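You operate a simulated robot arm through the tools that you are given. There is no shell and no other tool. Be economical: measure what you need, move in short steps, check, and stop when the job is done.

The job below is to be done with a simulated robot arm. You get a single attempt, and the scene is never put back.

## Task
Take the purple lint pad and leave it on the packing table top. Switch the right charger switch on. Put the white flash battery on top of the purple battery pack. Switch the reel power switch on. Take the blue cloth and leave it on the teal-topped cable cover. Fetch the green card case and set it in the green crate. Open the keyboard drawer, fetch the yellow letter tile labelled "&" from the yellow mat on the print cart and set it on the floor of the keyboard drawer and shut the drawer again. Press the scan key three times. Take the white rubber block and put it on top of the white magic sign. Open the green drawer, take the purple letter tile that says "o" from the seat of the posing stool and leave it in the wide bay of the green drawer and shut the drawer again. Pull the booth service drawer open. Any order will do. Set down upright: white flash battery.

It is judged by the outcome, as a careful person would: the job done as asked, and still so three seconds after it is handed in. It fails if anything else is knocked over, pushed out of place, dropped, spilled or broken. Lids that push on must go on centred and level and be pressed home; caps that screw on are set level and turned clockwise until they are tight. Flat cloth is picked up by pressing the open fingertips on it (5 to 10 N) and closing them slowly along it; thin cloth reads only 2 to 8 mm in the jaws.

## Robot
A 6-joint arm with a two-finger parallel gripper on a trunk, on a base that drives. Base frame: it is fixed to the floor where the robot stands at the start and does not move with it; the origin is under the middle of the robot, x ahead of it, y to its left, z up. Lengths are in m, angles in rad, forces in N, time in s.
With the tool pointing down near the work surface it reaches from about 0.2 to 0.44 m from the robot's upright axis, wherever it stands. Its first joint turns from -2.897 to 2.897 rad. Places, roughly: blue cloth (5x7x3 cm) [-1.9, -0.3, 0.8]; booth service drawer [-3.3, -0.8, 0.7]; floor of the keyboard drawer [-3.3, -1.1, 0.7]; green card case [-2.25, 1, 0.5]; green crate (33x20x12 cm) [0.5, 1.7, 0.8]; green drawer [-4.7, -2.3, 0.7]; keyboard drawer [-3.3, -1.2, 0.7]; magic sign [-2, 1.25, 0.75]; packing table top [0.6, 2.3, 0.8]; purple battery pack [-3, 1, 0.25]; purple letter tile [-1.25, 1.25, 0.75]; purple lint pad (5x9x3 cm) [0.7, 0.2, 0.9]; reel power switch [0.5, -0.6, 0.2]; right charger switch [0.4, -0.2, 1.5]; scan key [-2.3, 1.1, 0.9]; teal-topped cable cover [-0.5, 3, 0.25]; white rubber block (4x4x3 cm) [-1.8, 1.2, 0.9]; wide bay of the green drawer [-4.7, -2.3, 0.6]; yellow letter tile [-2, 1, 0.75]. Payload 4.1 kg.
The tool frame sits at the grasp point between the pads (the TCP): z along the fingers, y along the line on which they close. The tips reach 0.023 m beyond it. Largest opening 0.094 m; finger width 0.038, thickness 0.01; the body of the gripper, 0.054 by 0.096 m, starts 0.039 m behind the TCP.
Orientation is that of the tool frame in the base frame, as a unit quaternion [x, y, z, w]. With the fingers straight down and closing along the base's y, the tool's x points along the base's -x, its y along +y and its z along -z.

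## Interface
- The arm moves only by the tool play_rows. Its arguments are lists of equal length, an entry for each row: "angular": the turn, a rotation vector about the base's x, y, z in units of 4 degrees (1.0 is 4 degrees), a list of three; "xyz": the shift along the base's x, y, z in units of 20 mm (1.0 is 20 mm), a list of three; "gripper": the gripper command, from -1 (shut) to 1 (fully open), values between in proportion. In form: {"angular": [[ax, ay, az], ...], "xyz": [[dx, dy, dz], ...], "gripper": [gripper, ...]}. A call has 1 to 20 rows; each row shifts and turns the commanded pose from where the row before left it. A call with a number of a shift or a turn outside -1 to 1 is refused whole. Rows are played at 5 a second. More than 0.05 m and 0.15 rad between two rows, or a gripper value outside its range, and nothing of the call is played. Where a pose cannot be reached the arm comes as near as it can. A force on the tool above 40 N (or 10 N above the force at the start of the call, whichever is more), or a blocked arm, ends the call early, and 0.2 s more pass. The fingers move at their own pace (about 0.045 m/s each) and stop on an object; they squeeze with about 38 N. The grip force told is the motor's: it shows also when the fingers shut on nothing. Time passes only in rows, and 0.2 s behind the last, so rows that do not move let the fingers close. The reply holds the time, the measured pose of the TCP, the force on the tool along the base axes, the opening and the grip force, in the units named above and with some noise, with the torque about the TCP (base axes, N m) and any sound that the robot's microphone picked up.
- Cameras (640 x 400 px; columns grow to the right, rows downward): "scene" is now at [0.0173, 0.1276, 1.372]; the picture's right is [-0.37, -0.93, 0.00], its down [-0.31, 0.12, -0.94] and it looks along [0.87, -0.35, -0.33] (base axes); focal length 214 px, centre (320, 200). "wrist" rides on the gripper at [0.086, 0.016, -0.074] in the tool frame; the picture's right is [-0.18, 0.98, 0.00], its down [-0.58, -0.11, -0.81] and it looks along [-0.79, -0.15, 0.59] (tool axes); focal length 243 px, centre (320, 200). There is no depth. A picture from a camera that has moved, and an enlarged one, comes with that camera's place and axes in the base frame and with its lens. The place of the scene camera against the robot may be out by one fixed shift of up to 0.018 m in any direction.
- camera(camera): a new picture of that camera. No time passes.
- lift_body(by): slides the trunk up (or, below 0, down) by that many m; the arm and the scene camera ride with it, the base frame stays. It gives what a move gives, with no picture.
- steer(legs): drives the robot by 1 to 6 legs, each [ahead, turn to the left] in m and rad, along the robot's own axes; the way and the turn of a leg run together, so that a leg with both is an arc; at most 1.5 m and 3.142 rad a leg. The arm and the cameras ride along, it lands a little off, and it stops where it bumps. It gives what a move gives.
- pan_tilt(pan, tilt): turns the head with the scene camera to pan (to the left, within 2.705 rad either way) and tilt (down, from -0.506 to 1.204), counted from straight ahead of the robot. It gives what a move gives.
- close_up(camera, box): a new picture of the part [left, top, right, bottom] of that camera's present view, enlarged. No time passes.
- close_job(): hands the job in; it is judged then, once.

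Work in short steps. Places have to be worked out from the pictures, the camera data and where the tool is seen: move nearer, look again, correct. Check each grasp and each placing, and mend what went wrong. You have 546 turns and 344 pictures in all, those below and enlarged ones among them. Open the gripper and draw the arm clear of the work before you hand the job in, unless the task says otherwise; then end with one line.

The tools are called as a command line: name --argument value ..., lists and objects as JSON in quotes. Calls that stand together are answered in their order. play_rows: Moves the arm, as the interface text tells. Its arguments: {"type":"object","properties":{"angular":{"type":"array","items":{"type":"array","items":{"type":"number"}}},"xyz":{"type":"array","items":{"type":"array","items":{"type":"number"}}},"gripper":{"type":"array","items":{"type":"number"}}},"required":["angular","xyz","gripper"]} The other tools are called the same way: lift_body (by) slides the trunk up or down; steer (legs) drives the base; pan_tilt (pan, tilt) turns the head that bears the scene camera; camera (camera) takes a picture; close_up (camera, box) takes an enlarged picture of a part of a camera's view; close_job () hands the job in.

At the start:

```text
time: 0.0
eef_pos: [0.3059, -0.3018, 1.15]
tool_rot: [0.0, 1.0, 0.0, 0.0]
wrist_force: [-0.2, -0.4, 0.3]
wrist_torque: [-0.02, 0.03, -0.01]
finger_gap: 0.094
grasp_force: 0.1
trunk travel left (down, up): [-0.29, 0.3]
robot x, y, heading: [-0.0002, 0.0001, 0.001]
head pan, tilt: [-0.384, 0.339]
```

scene: 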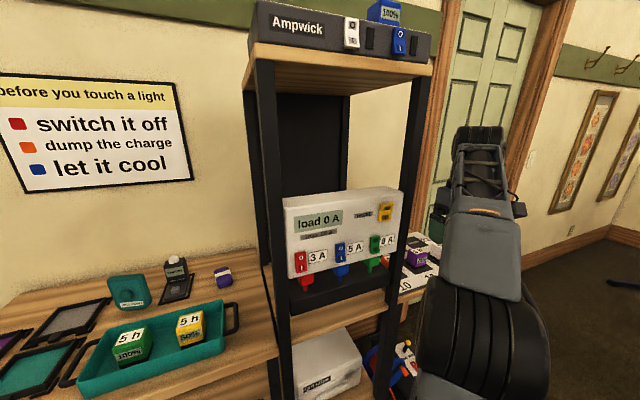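
wrist: 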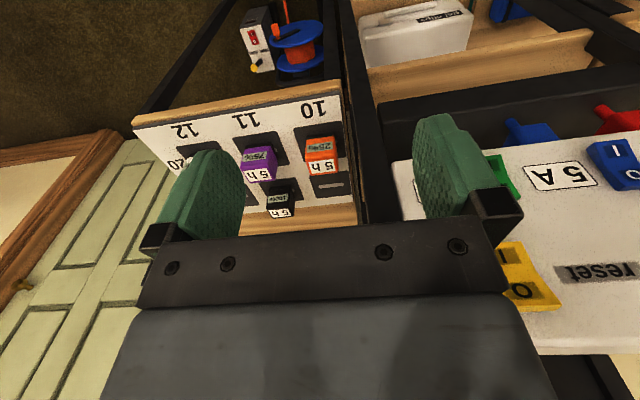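

I begin by surveying: the scene shows a charging rack ahead (Ampwick charger on top with switches). I look around with the head.

pan_tilt --pan 0.4 --tilt 0.4

camera --camera "scene"

pan_tilt --pan 1.4 --tilt 0.4

camera --camera "scene"

pan_tilt --pan 2.5 --tilt 0.3

camera --camera "scene"

pan_tilt --pan -1.4 --tilt 0.4

camera --camera "scene"

pan_tilt --pan -2.6 --tilt 0.3

camera --camera "scene"

```text
time: 1.1
eef_pos: [0.3065, -0.3027, 1.1496]
tool_rot: [0.0, 1.0, -0.001, 0.0]
wrist_force: [-0.5, -0.1, -0.1]
wrist_torque: [-0.02, 0.01, -0.01]
finger_gap: 0.0941
grasp_force: 0.0
trunk travel left (down, up): [-0.29, 0.3]
robot x, y, heading: [-0.0016, 0.0008, 0.005]
head pan, tilt: [0.4, 0.4]
```

```text
341 pictures are left
camera scene: at [0.0162, 0.1985, 1.3664], right [0.39, -0.92, 0.0], down [-0.36, -0.15, -0.92], along [0.85, 0.36, -0.39], focal length 214 px, centre (320, 200)
```

scene: 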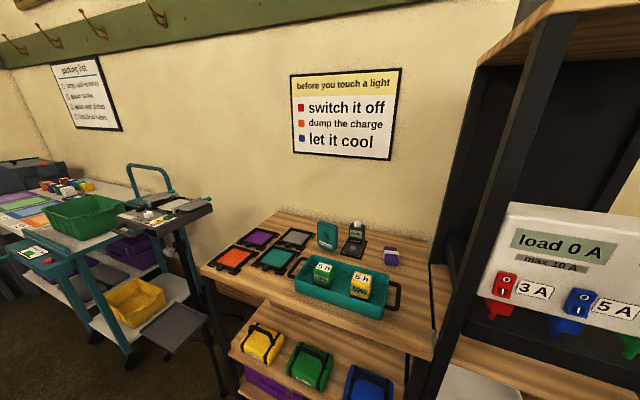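

```text
time: 2.4
eef_pos: [0.306, -0.301, 1.1508]
tool_rot: [0.0, 1.0, 0.0, 0.0]
wrist_force: [-0.8, 0.3, -1.7]
wrist_torque: [-0.03, -0.02, 0.01]
finger_gap: 0.0939
grasp_force: 0.0
trunk travel left (down, up): [-0.29, 0.3]
robot x, y, heading: [-0.0007, -0.0006, 0.0]
head pan, tilt: [1.4, 0.4]
```

```text
340 pictures are left
camera scene: at [-0.0533, 0.2537, 1.3664], right [0.99, -0.17, 0.0], down [-0.07, -0.38, -0.92], along [0.16, 0.91, -0.39], focal length 214 px, centre (320, 200)
```

scene: 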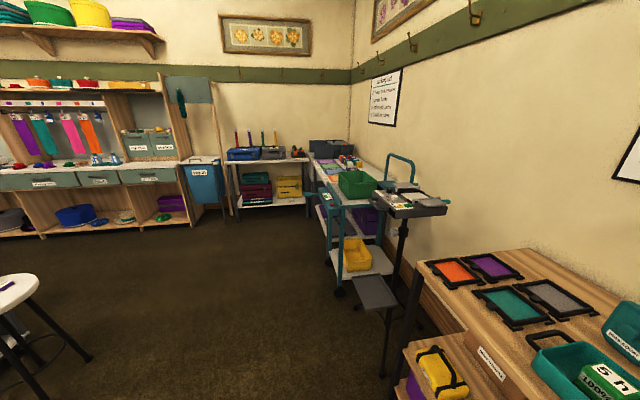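

```text
time: 3.7
eef_pos: [0.3057, -0.3019, 1.1502]
tool_rot: [-0.001, 1.0, 0.0, 0.0]
wrist_force: [-0.4, 0.4, -0.1]
wrist_torque: [0.01, 0.02, 0.0]
finger_gap: 0.0939
grasp_force: 0.1
trunk travel left (down, up): [-0.29, 0.3]
robot x, y, heading: [0.0018, 0.0004, -0.004]
head pan, tilt: [2.499, 0.3]
```

```text
339 pictures are left
camera scene: at [-0.1439, 0.2184, 1.3757], right [0.6, 0.8, 0.0], down [0.24, -0.18, -0.96], along [-0.76, 0.57, -0.3], focal length 214 px, centre (320, 200)
```

scene: 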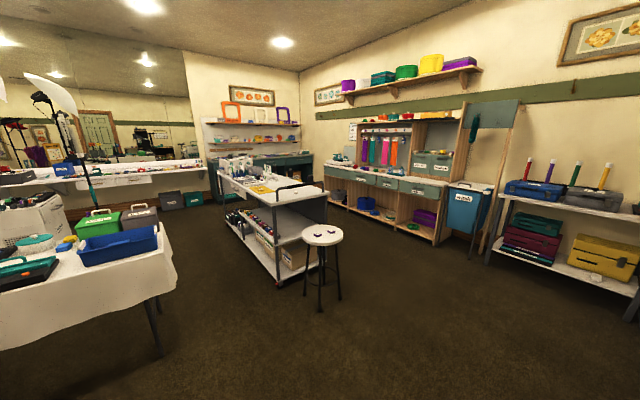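

```text
time: 6.9
eef_pos: [0.3053, -0.3008, 1.1504]
tool_rot: [0.0, 1.0, 0.0, 0.0]
wrist_force: [0.6, -0.7, -0.6]
wrist_torque: [0.04, 0.02, 0.0]
finger_gap: 0.0939
grasp_force: 0.0
trunk travel left (down, up): [-0.29, 0.3]
robot x, y, heading: [-0.0003, 0.0032, 0.008]
head pan, tilt: [-1.4, 0.4]
```

```text
338 pictures are left
camera scene: at [-0.0533, 0.0712, 1.3664], right [-0.99, -0.17, 0.0], down [-0.07, 0.38, -0.92], along [0.16, -0.91, -0.39], focal length 214 px, centre (320, 200)
```

scene: 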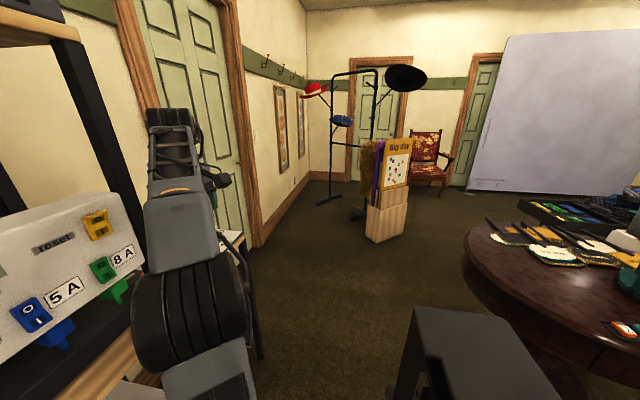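

```text
time: 8.3
eef_pos: [0.3075, -0.3024, 1.1509]
tool_rot: [0.0, 1.0, 0.0, 0.0]
wrist_force: [0.3, 0.4, 0.4]
wrist_torque: [0.0, 0.01, 0.03]
finger_gap: 0.0942
grasp_force: 0.0
trunk travel left (down, up): [-0.29, 0.3]
robot x, y, heading: [-0.0001, 0.0013, -0.0]
head pan, tilt: [-2.601, 0.3]
```

```text
337 pictures are left
camera scene: at [-0.1491, 0.1143, 1.3757], right [-0.52, 0.86, 0.0], down [0.25, 0.15, -0.96], along [-0.82, -0.49, -0.3], focal length 214 px, centre (320, 200)
```

scene: 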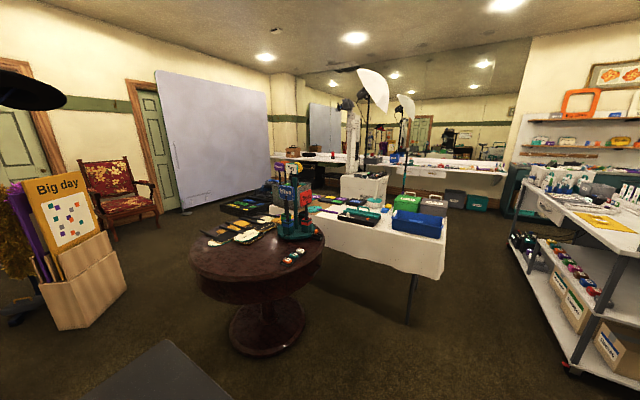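

Survey done. First the charger switch and the reel switch near here; I look at the charger up close.

pan_tilt --pan -0.6 --tilt -0.2

camera --camera "scene"

pan_tilt --pan -0.5 --tilt 1.0

camera --camera "scene"

```text
time: 10.2
eef_pos: [0.3055, -0.3014, 1.1491]
tool_rot: [0.0, 1.0, 0.0, 0.0]
wrist_force: [0.8, -0.5, -0.4]
wrist_torque: [-0.02, 0.0, 0.01]
finger_gap: 0.0941
grasp_force: 0.1
trunk travel left (down, up): [-0.29, 0.3]
robot x, y, heading: [-0.0009, -0.0024, 0.002]
head pan, tilt: [-0.6, -0.201]
```

```text
336 pictures are left
camera scene: at [-0.0005, 0.1154, 1.4208], right [-0.57, -0.82, 0.0], down [0.16, -0.11, -0.98], along [0.81, -0.55, 0.2], focal length 214 px, centre (320, 200)
```

scene: 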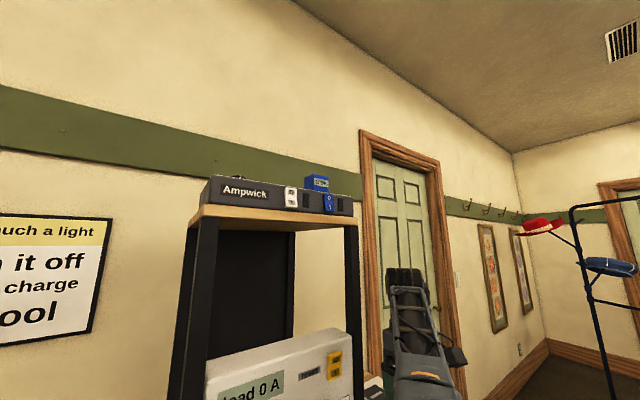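

```text
time: 11.7
eef_pos: [0.306, -0.3006, 1.1498]
tool_rot: [0.001, 1.0, 0.0, -0.001]
wrist_force: [-1.0, 0.0, -0.4]
wrist_torque: [0.03, -0.01, -0.01]
finger_gap: 0.0939
grasp_force: 0.1
trunk travel left (down, up): [-0.29, 0.3]
robot x, y, heading: [-0.0002, 0.0022, -0.002]
head pan, tilt: [-0.499, 1.0]
```

```text
335 pictures are left
camera scene: at [-0.0079, 0.1291, 1.3162], right [-0.48, -0.88, 0.0], down [-0.74, 0.4, -0.54], along [0.47, -0.26, -0.84], focal length 214 px, centre (320, 200)
```

scene: 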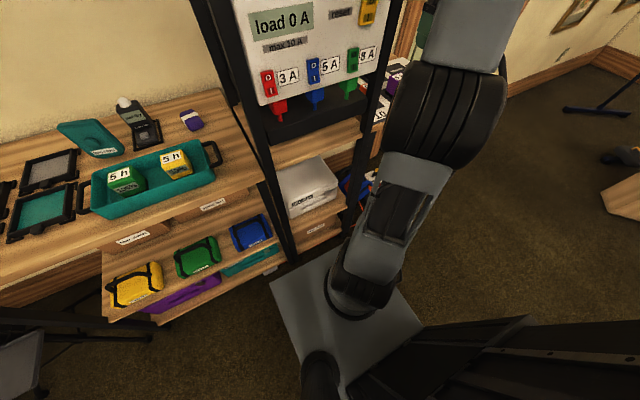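

I zoom in on the charger switches.

pan_tilt --pan -0.5 --tilt 0.0

close_up --camera "scene" --box '[200, 100, 440, 250]'

lift_body --by 0.3

close_up --camera "scene" --box '[200, 150, 440, 300]'

camera --camera "wrist"

```text
time: 12.9
eef_pos: [0.3068, -0.3017, 1.1507]
tool_rot: [0.0, 1.0, 0.0, 0.001]
wrist_force: [-0.4, -0.1, -0.3]
wrist_torque: [0.01, -0.02, 0.03]
finger_gap: 0.0941
grasp_force: 0.0
trunk travel left (down, up): [-0.29, 0.3]
robot x, y, heading: [0.0009, 0.0, 0.005]
head pan, tilt: [-0.499, 0.0]
```

```text
2.67 times, centred on (320, 175) of scene
camera zoom: at [0.0099, 0.1194, 1.4033], right [-0.48, -0.88, 0.0], down [0.0, 0.0, -1.0], along [0.88, -0.48, 0.0], focal length 572 px, centre (320, 267)
```

zoom: 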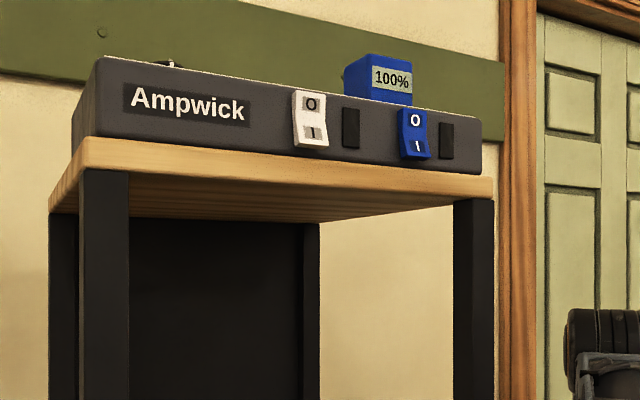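

```text
time: 15.9
eef_pos: [0.306, -0.3013, 1.4495]
tool_rot: [-0.001, 1.0, -0.001, 0.0]
wrist_force: [-0.3, -0.4, 0.1]
wrist_torque: [-0.03, 0.01, 0.0]
finger_gap: 0.0943
grasp_force: 0.0
trunk travel left (down, up): [-0.59, 0.0]
robot x, y, heading: [0.0003, 0.0013, 0.002]
head pan, tilt: [-0.499, 0.0]
```

```text
2.67 times, centred on (320, 225) of scene
camera zoom: at [0.0099, 0.1194, 1.7034], right [-0.48, -0.88, 0.0], down [0.0, 0.0, -1.0], along [0.88, -0.48, 0.0], focal length 572 px, centre (320, 133)
```

zoom: 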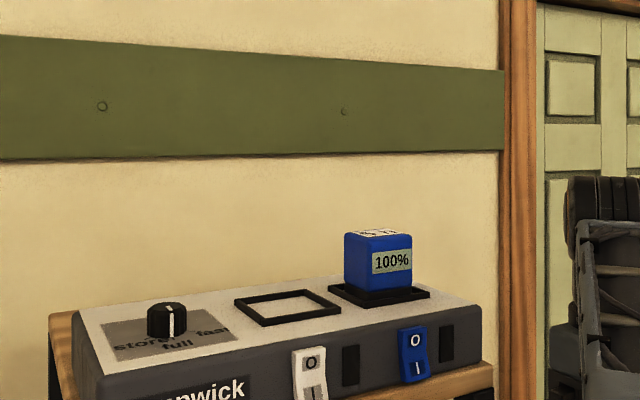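

```text
332 pictures are left
camera wrist: at [0.2187, -0.2861, 1.5244], right [0.18, 0.98, 0.0], down [0.58, -0.11, 0.81], along [0.79, -0.15, -0.59], focal length 243 px, centre (320, 200)
```

wrist: 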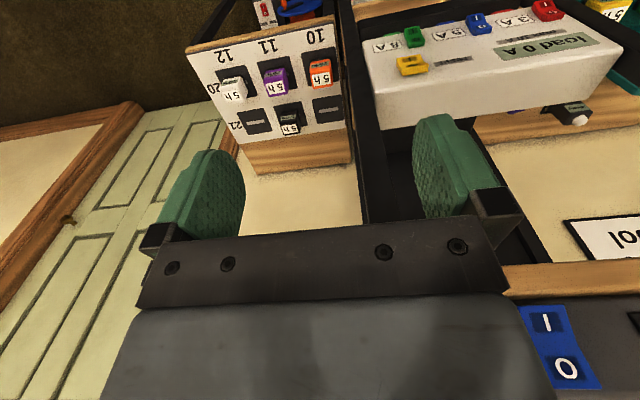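

Off switches show O up; I must press the "I" half at about (0.394, -0.185, 1.502). I close the gripper, tilt the tool 48° forward and line up in y and z.

play_rows --angular '[[0, -1, 0], [0, -1, 0], [0, -1, 0], [0, -1, 0], [0, -1, 0], [0, -1, 0], [0, -1, 0], [0, -1, 0], [0, -1, 0], [0, -1, 0], [0, -1, 0], [0, -1, 0]]' --xyz '[[0, 0.483, 0.219], [0, 0.483, 0.219], [0, 0.483, 0.219], [0, 0.483, 0.219], [0, 0.483, 0.219], [0, 0.483, 0.219], [0, 0.483, 0.219], [0, 0.483, 0.219], [0, 0.483, 0.219], [0, 0.483, 0.219], [0, 0.483, 0.219], [0, 0.483, 0.219]]' --gripper '[-1, -1, -1, -1, -1, -1, -1, -1, -1, -1, -1, -1]'

camera --camera "wrist"

camera --camera "scene"

```text
time: 18.5
eef_pos: [0.3057, -0.1843, 1.5023]
tool_rot: [0.0, 0.913, -0.001, 0.408]
wrist_force: [0.1, -0.4, -0.4]
wrist_torque: [0.0, 0.02, -0.02]
finger_gap: 0.0
grasp_force: 37.7
trunk travel left (down, up): [-0.59, 0.0]
robot x, y, heading: [-0.0014, -0.0019, -0.001]
head pan, tilt: [-0.499, 0.0]
```

```text
331 pictures are left
camera wrist: at [0.192, -0.1693, 1.4882], right [0.12, 0.98, 0.14], down [-0.21, -0.11, 0.97], along [0.97, -0.15, 0.19], focal length 243 px, centre (320, 200)
```

wrist: 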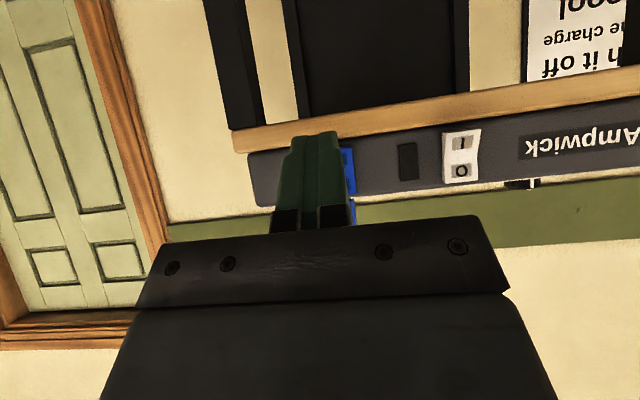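

```text
330 pictures are left
camera scene: at [0.0097, 0.1198, 1.7034], right [-0.48, -0.88, 0.0], down [0.0, 0.0, -1.0], along [0.88, -0.48, 0.0], focal length 214 px, centre (320, 200)
```

scene: 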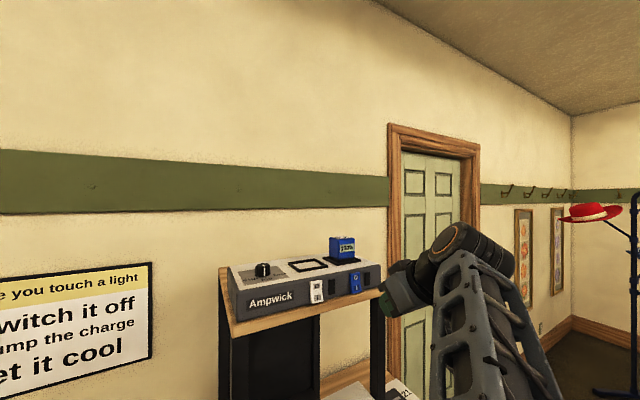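

Aligned; I advance +x in small steps watching the force.

play_rows --angular '[[0, 0, 0], [0, 0, 0], [0, 0, 0], [0, 0, 0], [0, 0, 0]]' --xyz '[[0.7, 0, 0], [0.7, 0, 0], [0.6, 0, 0], [0.4, 0, 0], [0.2, 0, 0]]' --gripper '[-1, -1, -1, -1, -1]'

play_rows --angular '[[0, 0, 0], [0, 0, 0], [0, 0, 0]]' --xyz '[[0.2, 0, 0], [0.2, 0, 0], [0.2, 0, 0]]' --gripper '[-1, -1, -1]'

close_up --camera "scene" --box '[220, 200, 460, 350]'

```text
time: 19.7
eef_pos: [0.3593, -0.1854, 1.5028]
tool_rot: [0.0, 0.914, 0.0, 0.407]
wrist_force: [0.8, -0.1, 0.4]
wrist_torque: [0.01, -0.03, -0.03]
finger_gap: 0.0002
grasp_force: 38.0
trunk travel left (down, up): [-0.59, 0.0]
robot x, y, heading: [0.0025, -0.0056, -0.001]
head pan, tilt: [-0.499, 0.0]
```

```text
time: 20.5
eef_pos: [0.3696, -0.1838, 1.5033]
tool_rot: [0.0, 0.914, 0.0, 0.406]
wrist_force: [0.4, 0.2, -0.5]
wrist_torque: [-0.03, 0.02, -0.04]
finger_gap: 0.0001
grasp_force: 38.3
trunk travel left (down, up): [-0.59, 0.0]
robot x, y, heading: [-0.0024, 0.0008, 0.003]
head pan, tilt: [-0.499, 0.0]
```

```text
2.67 times, centred on (340, 275) of scene
camera zoom: at [0.0099, 0.1194, 1.7034], right [-0.48, -0.88, 0.0], down [0.0, 0.0, -1.0], along [0.88, -0.48, 0.0], focal length 572 px, centre (267, 0)
```

zoom: 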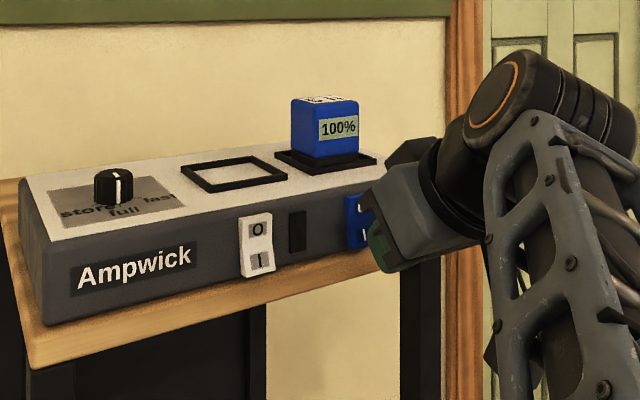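

No contact yet; continue in 3 mm steps.

play_rows --angular '[[0, 0, 0], [0, 0, 0], [0, 0, 0], [0, 0, 0], [0, 0, 0]]' --xyz '[[0.1, 0, -0.2], [0.15, 0, 0], [0.15, 0, 0], [0.15, 0, 0], [0.15, 0, 0]]' --gripper '[-1, -1, -1, -1, -1]'

close_up --camera "scene" --box '[220, 200, 460, 350]'

```text
time: 21.7
eef_pos: [0.3785, -0.1854, 1.4995]
tool_rot: [0.0, 0.914, 0.0, 0.406]
wrist_force: [-27.3, 2.9, -9.4]
wrist_torque: [-0.03, 0.31, 0.16]
finger_gap: 0.0003
grasp_force: 38.3
trunk travel left (down, up): [-0.59, 0.0]
robot x, y, heading: [-0.0018, 0.0014, -0.005]
head pan, tilt: [-0.499, 0.0]
```

```text
2.67 times, centred on (340, 275) of scene
camera zoom: at [0.0036, 0.1199, 1.7033], right [-0.48, -0.88, 0.0], down [0.0, 0.0, -1.0], along [0.88, -0.48, 0.0], focal length 572 px, centre (267, 0)
```

zoom: 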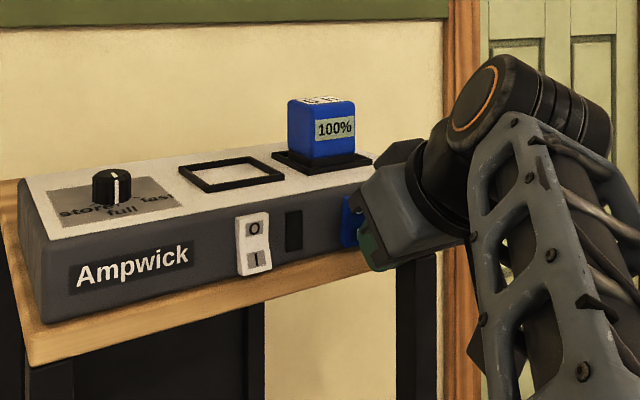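

27 N of contact; I back off and look at the rocker.

play_rows --angular '[[0, 0, 0], [0, 0, 0], [0, 0, 0], [0, 0, 0], [0, 0, 0], [0, 0, 0]]' --xyz '[[-1, 0, 0], [-1, 0, 0], [-1, 0, 0], [0, -1, 0], [0, -1, 0], [0, -1, 0]]' --gripper '[-1, -1, -1, -1, -1, -1]'

close_up --camera "scene" --box '[260, 220, 420, 320]'

camera --camera "wrist"

```text
time: 23.1
eef_pos: [0.3239, -0.2468, 1.4987]
tool_rot: [0.0, 0.914, 0.0, 0.407]
wrist_force: [0.2, 0.1, -0.4]
wrist_torque: [0.01, -0.02, -0.01]
finger_gap: 0.0
grasp_force: 37.9
trunk travel left (down, up): [-0.59, 0.0]
robot x, y, heading: [0.0013, 0.0007, 0.005]
head pan, tilt: [-0.499, 0.0]
```

```text
4.00 times, centred on (340, 270) of scene
camera zoom: at [0.01, 0.1188, 1.7034], right [-0.48, -0.88, 0.0], down [0.0, 0.0, -1.0], along [0.88, -0.48, 0.0], focal length 858 px, centre (240, -80)
```

zoom: 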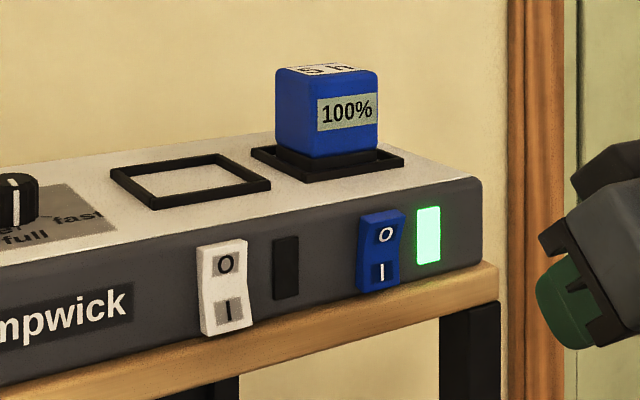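

```text
326 pictures are left
camera wrist: at [0.2096, -0.2304, 1.4841], right [0.12, 0.98, 0.14], down [-0.21, -0.11, 0.97], along [0.97, -0.15, 0.19], focal length 243 px, centre (320, 200)
```

wrist: 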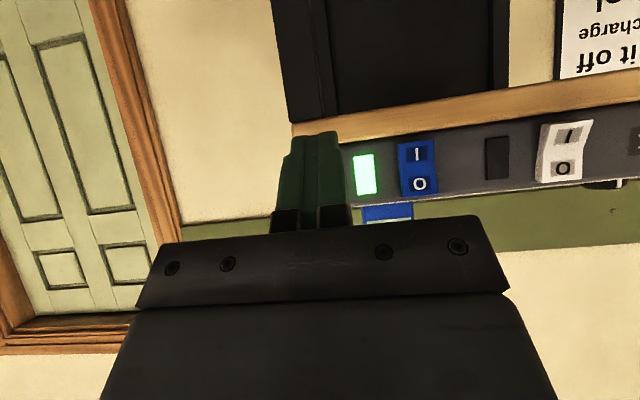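

The right charger light is on. I retract, set the tool back down-pointing, and lower the trunk to see the reel switch.

play_rows --angular '[[0, 1, 0], [0, 1, 0], [0, 1, 0], [0, 1, 0], [0, 1, 0], [0, 1, 0], [0, 1, 0], [0, 1, 0], [0, 1, 0], [0, 1, 0], [0, 1, 0], [0, 1, 0]]' --xyz '[[-0.4, -0.3, 0], [-0.4, -0.3, 0], [-0.4, -0.3, 0], [-0.4, -0.3, 0], [-0.4, -0.3, 0], [-0.4, -0.3, 0], [-0.4, -0.3, 0], [-0.4, -0.3, 0], [-0.4, -0.3, 0], [-0.4, -0.3, 0], [0, 0, 0], [0, 0, 0]]' --gripper '[-1, -1, -1, -1, -1, -1, -1, -1, -1, -1, -1, -1]'

lift_body --by -0.59

pan_tilt --pan -0.9 --tilt 0.6

camera --camera "scene"

camera --camera "wrist"

```text
time: 25.7
eef_pos: [0.2423, -0.2991, 1.4691]
tool_rot: [0.0, 1.0, -0.003, 0.0]
wrist_force: [0.0, -0.1, 0.4]
wrist_torque: [-0.01, 0.01, 0.0]
finger_gap: 0.0002
grasp_force: 37.4
out of reach, approached as far as the arm can: row 10, 11, 12
trunk travel left (down, up): [-0.59, 0.0]
robot x, y, heading: [0.0001, -0.0001, 0.001]
head pan, tilt: [-0.499, 0.0]
```

```text
refused: -0.59 is not a number from -0.4 to 0.4
```

```text
time: 26.7
eef_pos: [0.2437, -0.2986, 1.4681]
tool_rot: [0.0, 1.0, -0.002, 0.002]
wrist_force: [-0.6, 0.3, 1.1]
wrist_torque: [0.0, 0.01, 0.0]
finger_gap: 0.0
grasp_force: 37.7
trunk travel left (down, up): [-0.59, 0.0]
robot x, y, heading: [-0.0013, -0.002, -0.001]
head pan, tilt: [-0.901, 0.6]
```

```text
325 pictures are left
camera scene: at [-0.0142, 0.0932, 1.6483], right [-0.78, -0.62, 0.0], down [-0.35, 0.44, -0.83], along [0.51, -0.65, -0.56], focal length 214 px, centre (320, 200)
```

scene: 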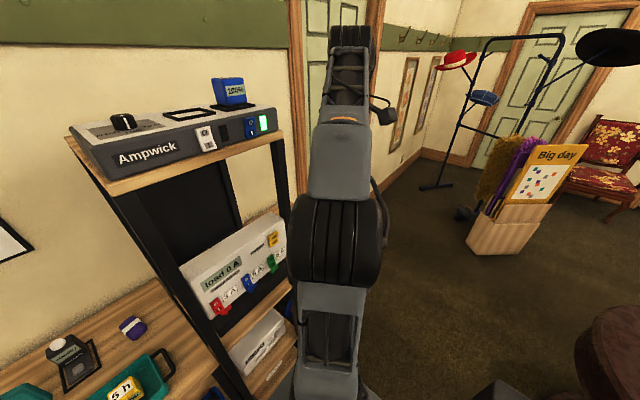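

```text
324 pictures are left
camera wrist: at [0.1546, -0.2831, 1.5425], right [0.18, 0.98, 0.0], down [0.58, -0.11, 0.81], along [0.79, -0.15, -0.59], focal length 243 px, centre (320, 200)
```

wrist: 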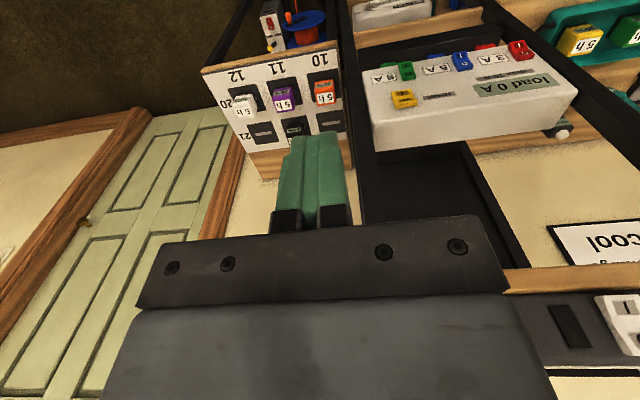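

I lower the trunk in two steps.

lift_body --by -0.3

lift_body --by -0.29

camera --camera "wrist"

camera --camera "scene"

```text
time: 29.7
eef_pos: [0.2429, -0.2999, 1.1681]
tool_rot: [-0.001, 1.0, -0.002, 0.0]
wrist_force: [0.1, -0.3, -0.5]
wrist_torque: [0.0, 0.01, -0.01]
finger_gap: 0.0
grasp_force: 37.9
trunk travel left (down, up): [-0.29, 0.3]
robot x, y, heading: [-0.002, -0.0015, 0.002]
head pan, tilt: [-0.901, 0.6]
```

```text
time: 32.6
eef_pos: [0.2431, -0.2992, 0.8785]
tool_rot: [0.0, 1.0, -0.003, 0.001]
wrist_force: [-0.3, 0.7, 0.5]
wrist_torque: [0.0, 0.02, 0.01]
finger_gap: 0.0
grasp_force: 37.7
trunk travel left (down, up): [0.0, 0.59]
robot x, y, heading: [-0.0005, 0.0022, 0.007]
head pan, tilt: [-0.901, 0.6]
```

```text
323 pictures are left
camera wrist: at [0.1546, -0.2831, 0.9528], right [0.18, 0.98, 0.0], down [0.58, -0.11, 0.81], along [0.79, -0.15, -0.59], focal length 243 px, centre (320, 200)
```

wrist: 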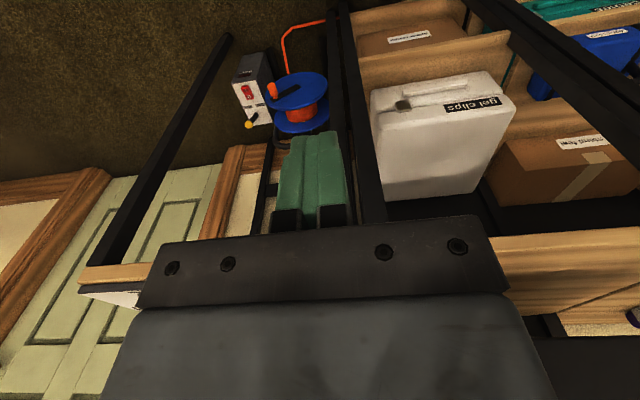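

```text
322 pictures are left
camera scene: at [-0.0142, 0.0932, 1.0586], right [-0.78, -0.62, 0.0], down [-0.35, 0.44, -0.83], along [0.51, -0.65, -0.56], focal length 214 px, centre (320, 200)
```

scene: 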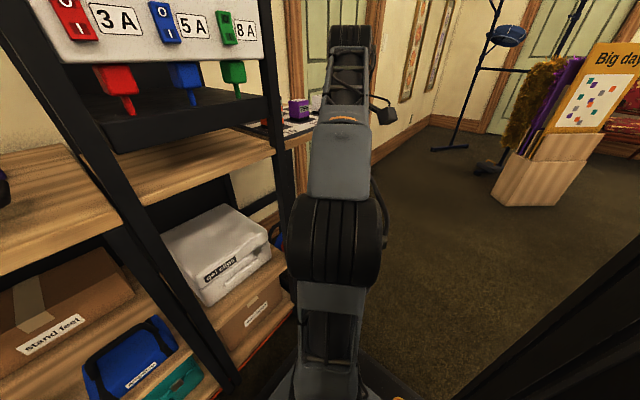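

I zoom in on the reel device.

close_up --camera "wrist" --box '[200, 20, 360, 120]'

```text
4.00 times, centred on (280, 70) of wrist
camera zoom: at [0.1546, -0.2831, 0.9528], right [0.18, 0.98, 0.0], down [0.58, -0.11, 0.81], along [0.79, -0.15, -0.59], focal length 970 px, centre (480, 720)
```

zoom: 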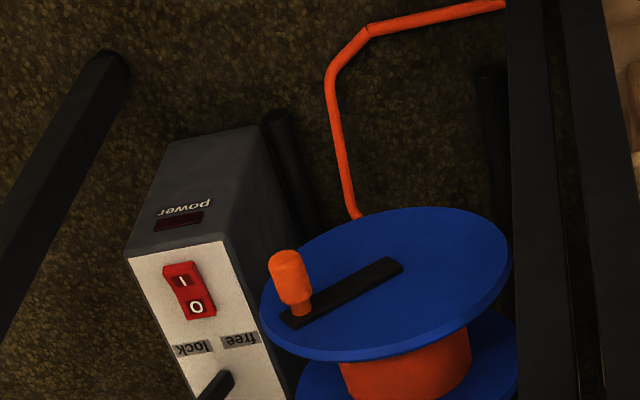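

The reel's white top carries the rocker, "I" towards me, near (0.53,-0.6,0.2). I drive over to face it: back a little, right turn, ahead, left turn.

steer --legs '[[-0.1, 0], [0, -1.571], [0.58, 0], [0, 1.571]]'

pan_tilt --pan 0.0 --tilt 0.7

camera --camera "scene"

camera --camera "wrist"

```text
time: 44.3
eef_pos: [0.1444, -0.8784, 0.88]
tool_rot: [-0.002, 1.0, -0.001, 0.001]
wrist_force: [0.2, -0.2, 0.4]
wrist_torque: [-0.04, 0.01, 0.01]
finger_gap: 0.0
grasp_force: 37.8
trunk travel left (down, up): [0.0, 0.59]
robot x, y, heading: [-0.096, -0.577, 0.009]
head pan, tilt: [-0.901, 0.6]
```

```text
time: 45.5
eef_pos: [0.1443, -0.8797, 0.878]
tool_rot: [-0.002, 1.0, -0.001, 0.001]
wrist_force: [0.4, -0.1, 0.3]
wrist_torque: [0.01, 0.0, -0.02]
finger_gap: 0.0
grasp_force: 38.4
trunk travel left (down, up): [0.0, 0.59]
robot x, y, heading: [-0.0938, -0.5792, 0.008]
head pan, tilt: [0.0, 0.7]
```

```text
320 pictures are left
camera scene: at [-0.0841, -0.4184, 1.0499], right [0.0, -1.0, 0.0], down [-0.64, 0.0, -0.77], along [0.77, 0.0, -0.64], focal length 214 px, centre (320, 200)
```

scene: 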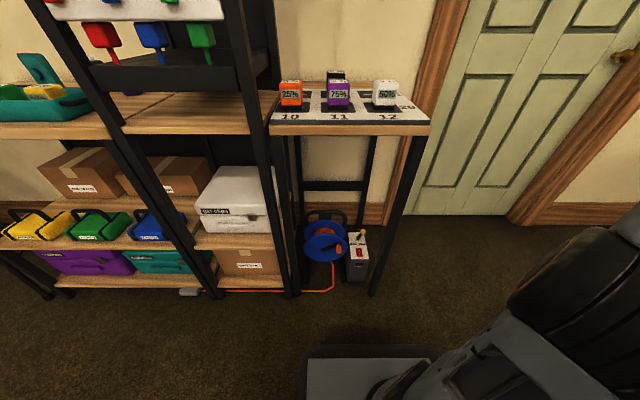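

```text
319 pictures are left
camera wrist: at [0.0567, -0.8633, 0.9528], right [0.18, 0.98, 0.0], down [0.58, -0.1, 0.81], along [0.79, -0.15, -0.59], focal length 243 px, centre (320, 200)
```

wrist: 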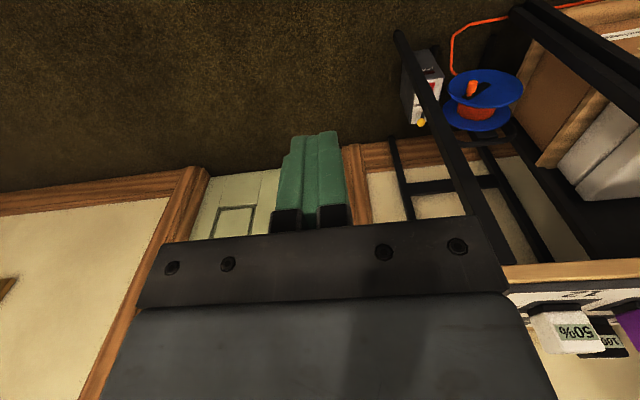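

close_up --camera "scene" --box '[280, 200, 440, 300]'

```text
4.00 times, centred on (360, 250) of scene
camera zoom: at [-0.0841, -0.4184, 1.0499], right [0.0, -1.0, 0.0], down [-0.64, 0.0, -0.77], along [0.77, 0.0, -0.64], focal length 858 px, centre (160, 0)
```

zoom: 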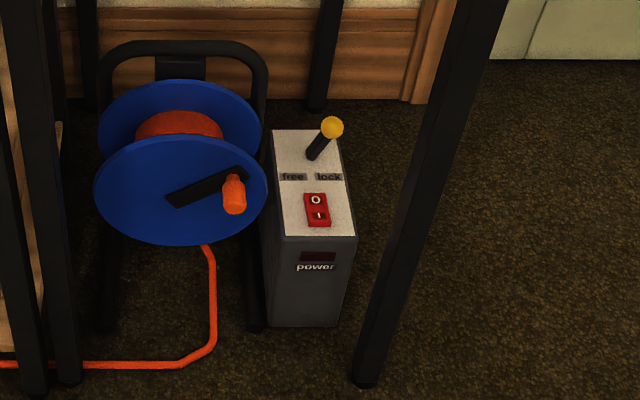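

Switch "I" triangulates to about (0.53,-0.602,0.20), table leg at (0.43,-0.673). I drive ahead 0.14 m then bring the arm down in front, tilted 45°.

steer --legs '[[0.14, 0]]'

play_rows --angular '[[0, 0, 0], [0, 0, 0], [0, 0, 0], [0, 0, 0], [0, 0, 0], [0, 0, 0], [0, 0, 0], [0, 0, 0], [0, 0, 0], [0, 0, 0], [0, 0, 0], [0, 0, 0], [0, 0, 0], [0, 0, 0], [0, 0, 0]]' --xyz '[[0, 0.9, -1], [0, 0.9, -1], [0, 0.9, -1], [0, 0.9, -1], [0, 0.9, -1], [0, 0.9, -1], [0, 0.9, -1], [0, 0.9, -1], [0, 0.9, -1], [0, 0.9, -1], [0, 0.9, -1], [0, 0.9, -1], [0, 0.9, -1], [0, 0.9, -1], [0, 0.9, -1]]' --gripper '[-1, -1, -1, -1, -1, -1, -1, -1, -1, -1, -1, -1, -1, -1, -1]'

play_rows --angular '[[0, -1, 0], [0, -1, 0], [0, -1, 0], [0, -1, 0], [0, -1, 0], [0, -1, 0], [0, -1, 0], [0, -1, 0], [0, -1, 0], [0, -1, 0], [0, -1, 0], [0, 0, 0]]' --xyz '[[0.5, 0, -0.8], [0.5, 0, -0.8], [0.5, 0, -0.8], [0.5, 0, -0.8], [0.5, 0, -0.8], [0.5, 0, -0.8], [0.5, 0, -0.8], [0.5, 0, -0.8], [0.5, 0, -0.8], [0.5, 0, -0.8], [0, 0, 0], [0, 0, 0]]' --gripper '[-1, -1, -1, -1, -1, -1, -1, -1, -1, -1, -1, -1]'

camera --camera "wrist"

camera --camera "scene"

```text
time: 46.9
eef_pos: [0.2841, -0.8776, 0.879]
tool_rot: [-0.002, 1.0, -0.002, 0.001]
wrist_force: [-0.1, -0.3, 0.2]
wrist_torque: [0.0, 0.01, 0.03]
finger_gap: 0.0
grasp_force: 38.5
trunk travel left (down, up): [0.0, 0.59]
robot x, y, heading: [0.0392, -0.5771, 0.003]
head pan, tilt: [0.0, 0.7]
```

```text
time: 49.9
eef_pos: [0.2797, -0.6656, 0.5978]
tool_rot: [0.091, 0.996, 0.005, -0.022]
wrist_force: [-0.1, -0.3, -0.5]
wrist_torque: [0.02, -0.01, 0.03]
finger_gap: 0.0
grasp_force: 38.0
trunk travel left (down, up): [0.0, 0.59]
robot x, y, heading: [0.0431, -0.5818, 0.002]
head pan, tilt: [0.0, 0.7]
stopped in row 14: the arm was blocked; the commanded pose is now the measured one
```

```text
time: 51.9
eef_pos: [0.4198, -0.6951, 0.4831]
tool_rot: [0.081, 0.952, 0.034, 0.292]
wrist_force: [-15.0, -1.5, 6.4]
wrist_torque: [0.32, -0.77, 0.62]
finger_gap: 0.0
grasp_force: 37.4
out of reach, approached as far as the arm can: row 3, 4, 5, 6, 7, 8, 9, 10
trunk travel left (down, up): [0.0, 0.59]
robot x, y, heading: [0.039, -0.5817, 0.004]
head pan, tilt: [0.0, 0.7]
stopped in row 10: the force on the tool passed its limit (the readings are from after the stop); the commanded pose is now the measured one
```

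```text
317 pictures are left
camera wrist: at [0.3071, -0.6648, 0.4992], right [0.28, 0.93, 0.21], down [0.01, -0.22, 0.97], along [0.96, -0.27, -0.07], focal length 243 px, centre (320, 200)
```

wrist: 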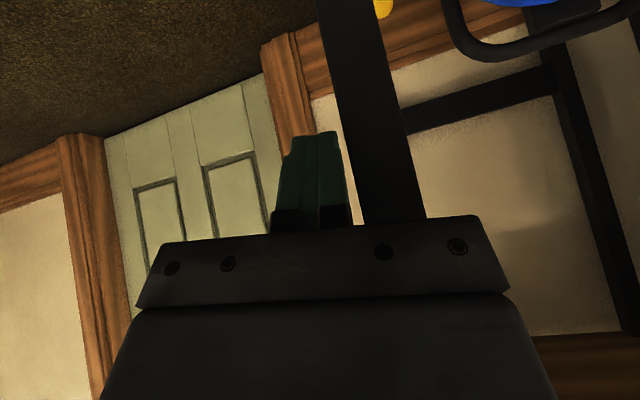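

```text
316 pictures are left
camera scene: at [0.0554, -0.4177, 1.05], right [0.0, -1.0, 0.0], down [-0.64, 0.0, -0.77], along [0.77, 0.0, -0.64], focal length 214 px, centre (320, 200)
```

scene: 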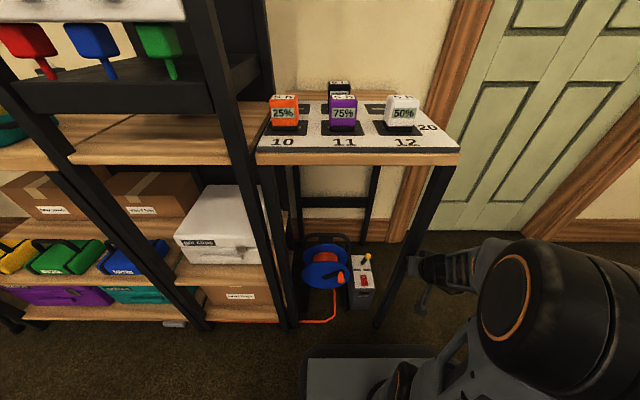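

The arm was blocked folding in close and then the fingers lightly touched the table leg. I back off from the leg.

play_rows --angular '[[0, 0, 0], [0, 0, 0], [0, 0, 0], [0, 0, 0], [0, 0, 0], [0, 0, 0]]' --xyz '[[-0.5, -0.5, 0], [-0.5, -0.5, 0], [-0.5, -1, 0], [0, -1, 0], [0, -1, 0], [0, -1, 0]]' --gripper '[-1, -1, -1, -1, -1, -1]'

camera --camera "scene"

```text
time: 53.3
eef_pos: [0.3958, -0.7978, 0.485]
tool_rot: [0.081, 0.952, 0.036, 0.293]
wrist_force: [-0.4, -0.5, -0.1]
wrist_torque: [-0.02, -0.02, -0.01]
finger_gap: 0.0
grasp_force: 38.0
out of reach, approached as far as the arm can: row 1, 2
trunk travel left (down, up): [0.0, 0.59]
robot x, y, heading: [0.0435, -0.5833, 0.001]
head pan, tilt: [0.0, 0.7]
```

```text
315 pictures are left
camera scene: at [0.0564, -0.4176, 1.0499], right [0.0, -1.0, 0.0], down [-0.64, 0.0, -0.76], along [0.76, 0.0, -0.64], focal length 214 px, centre (320, 200)
```

scene: 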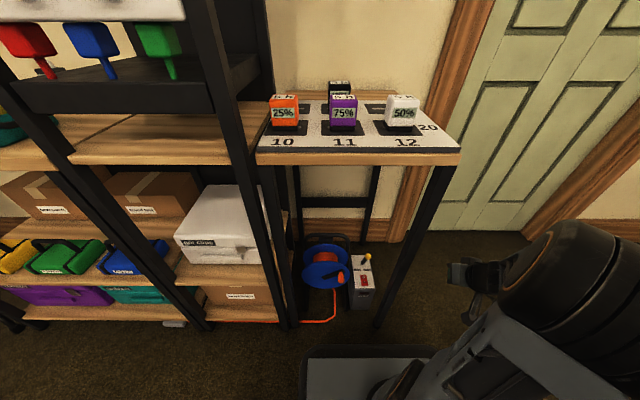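

I drive back, then swing the arm to straight ahead in free space with the tilt corrected to ~46°.

steer --legs '[[-0.25, 0]]'

play_rows --angular '[[-0.166, -0.3, 0.192], [-0.166, -0.3, 0.192], [-0.166, -0.3, 0.192], [-0.166, -0.3, 0.192], [-0.166, -0.3, 0.192], [-0.166, -0.3, 0.192], [-0.166, -0.3, 0.192], [-0.166, -0.3, 0.192], [-0.166, -0.3, 0.192], [-0.166, -0.3, 0.192]]' --xyz '[[0.4, 0.9, -0.2], [0.4, 0.9, -0.2], [0.4, 0.9, -0.2], [0.4, 0.9, -0.2], [0.3, 0.9, -0.2], [0.3, 1, -0.2], [0.3, 1, -0.2], [0.3, 1, -0.2], [0.3, 1, -0.2], [0.3, 1, -0.2]]' --gripper '[-1, -1, -1, -1, -1, -1, -1, -1, -1, -1]'

camera --camera "wrist"

```text
time: 55.1
eef_pos: [0.1464, -0.7998, 0.4849]
tool_rot: [0.082, 0.952, 0.036, 0.292]
wrist_force: [-0.1, -0.3, 0.4]
wrist_torque: [-0.02, -0.01, 0.01]
finger_gap: 0.0
grasp_force: 38.0
trunk travel left (down, up): [0.0, 0.59]
robot x, y, heading: [-0.2074, -0.5803, 0.002]
head pan, tilt: [0.0, 0.7]
```

```text
time: 57.4
eef_pos: [0.2329, -0.6168, 0.446]
tool_rot: [-0.003, 0.921, 0.007, 0.391]
wrist_force: [0.6, -0.4, -0.1]
wrist_torque: [0.01, 0.01, 0.02]
finger_gap: 0.0
grasp_force: 37.8
out of reach, approached as far as the arm can: row 6, 7, 8
trunk travel left (down, up): [0.0, 0.59]
robot x, y, heading: [-0.207, -0.5798, 0.001]
head pan, tilt: [0.0, 0.7]
```

```text
314 pictures are left
camera wrist: at [0.1179, -0.6022, 0.4365], right [0.12, 0.98, 0.14], down [-0.18, -0.12, 0.98], along [0.98, -0.14, 0.16], focal length 243 px, centre (320, 200)
```

wrist: 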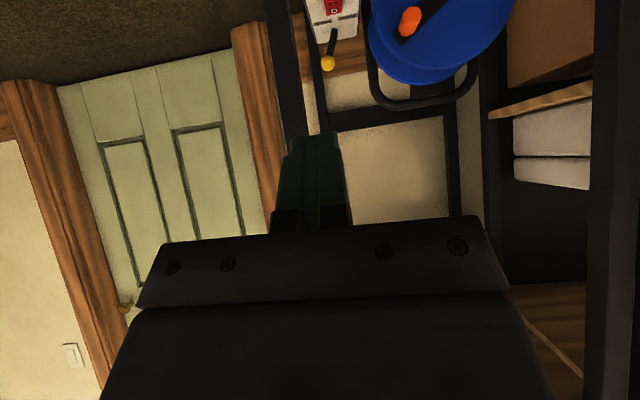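

The wrist view agrees on (0.53,-0.60,0.21). To clear the table leg (y≈-0.67) I yaw the tool 15° so it comes in from the left, and set height.

play_rows --angular '[[0, 0, -0.75], [0, 0, -0.75], [0, 0, -0.75], [0, 0, -0.75], [0, 0, -0.75], [0, 0, 0]]' --xyz '[[0, 0.3, -1], [0, 0.3, -1], [0, 0.3, -1], [0, 0.1, -1], [0, 0, -1], [0, 0, -1]]' --gripper '[-1, -1, -1, -1, -1, -1]'

camera --camera "wrist"

camera --camera "scene"

```text
time: 58.8
eef_pos: [0.2238, -0.7234, 0.3821]
tool_rot: [0.123, 0.914, -0.029, 0.387]
wrist_force: [0.2, 0.0, 0.3]
wrist_torque: [-0.02, 0.01, -0.02]
finger_gap: 0.0
grasp_force: 38.4
out of reach, approached as far as the arm can: row 1, 2, 3, 4, 5, 6
trunk travel left (down, up): [0.0, 0.59]
robot x, y, heading: [-0.2095, -0.579, 0.0]
head pan, tilt: [0.0, 0.7]
```

```text
313 pictures are left
camera wrist: at [0.1169, -0.6795, 0.3725], right [0.37, 0.91, 0.17], down [-0.2, -0.1, 0.97], along [0.91, -0.39, 0.15], focal length 243 px, centre (320, 200)
```

wrist: 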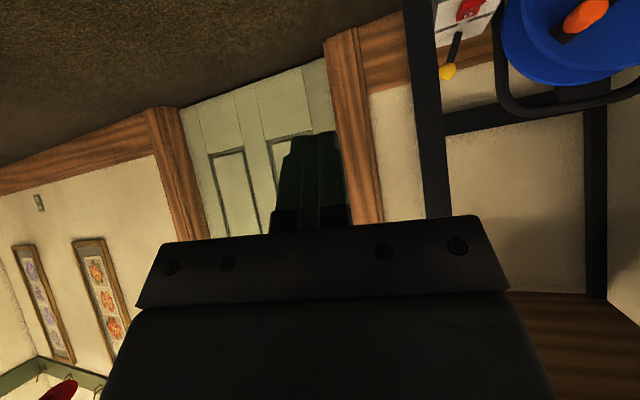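

```text
312 pictures are left
camera scene: at [-0.193, -0.4185, 1.0499], right [0.0, -1.0, 0.0], down [-0.64, 0.0, -0.77], along [0.77, 0.0, -0.64], focal length 214 px, centre (320, 200)
```

scene: 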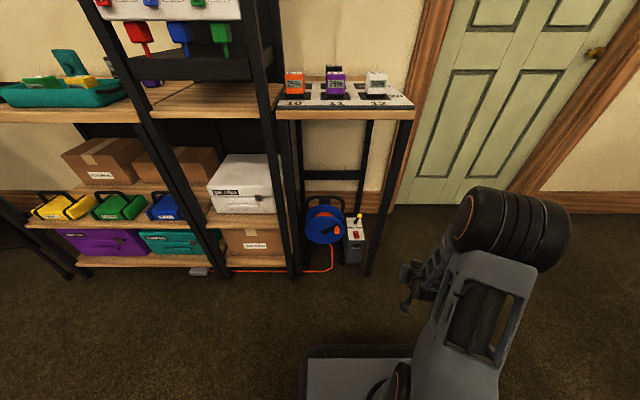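

That pose was too folded; I extend the arm further out ahead of the robot where there's free space.

play_rows --angular '[[0, 0, 0], [0, 0, 0], [0, 0, 0], [0, 0, 0], [0, 0, 0], [0, 0, 0], [0, 0, 0], [0, 0, 0]]' --xyz '[[1, 0, 0], [1, 0, 0], [1, 0.6, -0.7], [1, 1, -0.7], [1, 1, -0.7], [0.5, 1, -0.7], [0.5, 1, -0.7], [0, 1, -0.7]]' --gripper '[-1, -1, -1, -1, -1, -1, -1, -1]'

camera --camera "wrist"

camera --camera "scene"

```text
time: 60.5
eef_pos: [0.3041, -0.7571, 0.3172]
tool_rot: [0.118, 0.913, -0.033, 0.388]
wrist_force: [-0.2, -0.1, -0.9]
wrist_torque: [0.01, 0.03, 0.0]
finger_gap: 0.0002
grasp_force: 38.3
out of reach, approached as far as the arm can: row 1, 2, 3, 4, 5, 6, 7, 8
trunk travel left (down, up): [0.0, 0.59]
robot x, y, heading: [-0.2088, -0.5837, 0.002]
head pan, tilt: [0.0, 0.7]
```

```text
311 pictures are left
camera wrist: at [0.1968, -0.7139, 0.3076], right [0.36, 0.92, 0.16], down [-0.2, -0.09, 0.97], along [0.91, -0.38, 0.15], focal length 243 px, centre (320, 200)
```

wrist: 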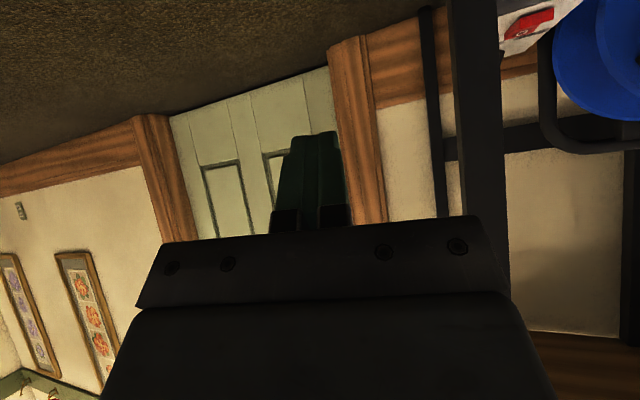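

```text
310 pictures are left
camera scene: at [-0.1929, -0.4185, 1.0499], right [0.0, -1.0, 0.0], down [-0.64, 0.0, -0.77], along [0.77, 0.0, -0.64], focal length 214 px, centre (320, 200)
```

scene: 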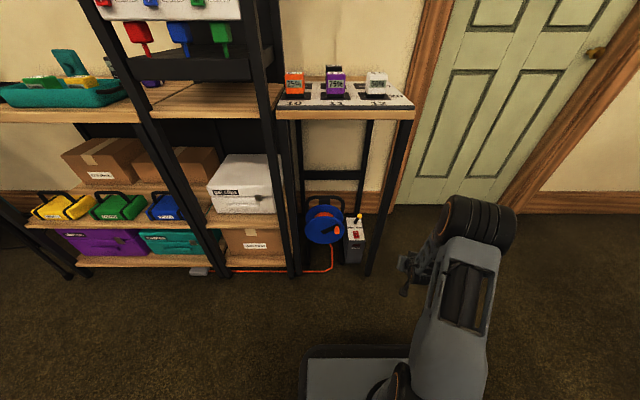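

The stall fits a wrist singularity (tool aligned with the forearm). I tilt the tool further, to ~70°, then shift left.

play_rows --angular '[[-0.259, -0.966, 0], [-0.259, -0.966, 0], [-0.259, -0.966, 0], [-0.259, -0.966, 0], [-0.259, -0.966, 0], [-0.259, -0.966, 0], [0, 0, 0], [0, 0, 0], [0, 0, 0], [0, 0, 0], [0, 0, 0], [0, 0, 0]]' --xyz '[[0, 0, 0.2], [0, 0, 0.2], [0, 0, 0.2], [0, 0, 0.2], [0, 0, 0], [0, 0, 0], [0.5, 1, 0], [0.5, 1, 0], [0.5, 1, 0], [0.5, 1, 0], [0, 1, 0], [0, 1, 0]]' --gripper '[-1, -1, -1, -1, -1, -1, -1, -1, -1, -1, -1, -1]'

camera --camera "scene"

```text
time: 63.1
eef_pos: [0.3776, -0.7945, 0.4075]
tool_rot: [0.101, 0.814, -0.059, 0.569]
wrist_force: [-0.2, 0.6, -0.4]
wrist_torque: [-0.04, -0.02, -0.02]
finger_gap: 0.0002
grasp_force: 38.0
out of reach, approached as far as the arm can: row 1, 2, 3, 4, 5, 6, 7, 8, 9, 10, 11, 12
trunk travel left (down, up): [0.0, 0.59]
robot x, y, heading: [-0.2073, -0.5793, 0.001]
head pan, tilt: [0.0, 0.7]
```

```text
309 pictures are left
camera scene: at [-0.1928, -0.4186, 1.0499], right [0.0, -1.0, 0.0], down [-0.64, 0.0, -0.76], along [0.76, 0.0, -0.64], focal length 214 px, centre (320, 200)
```

scene: 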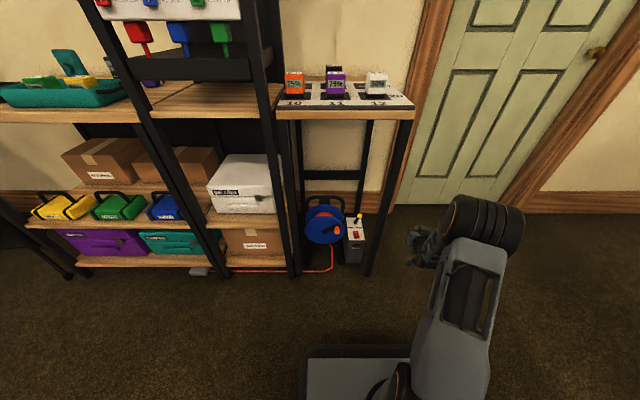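

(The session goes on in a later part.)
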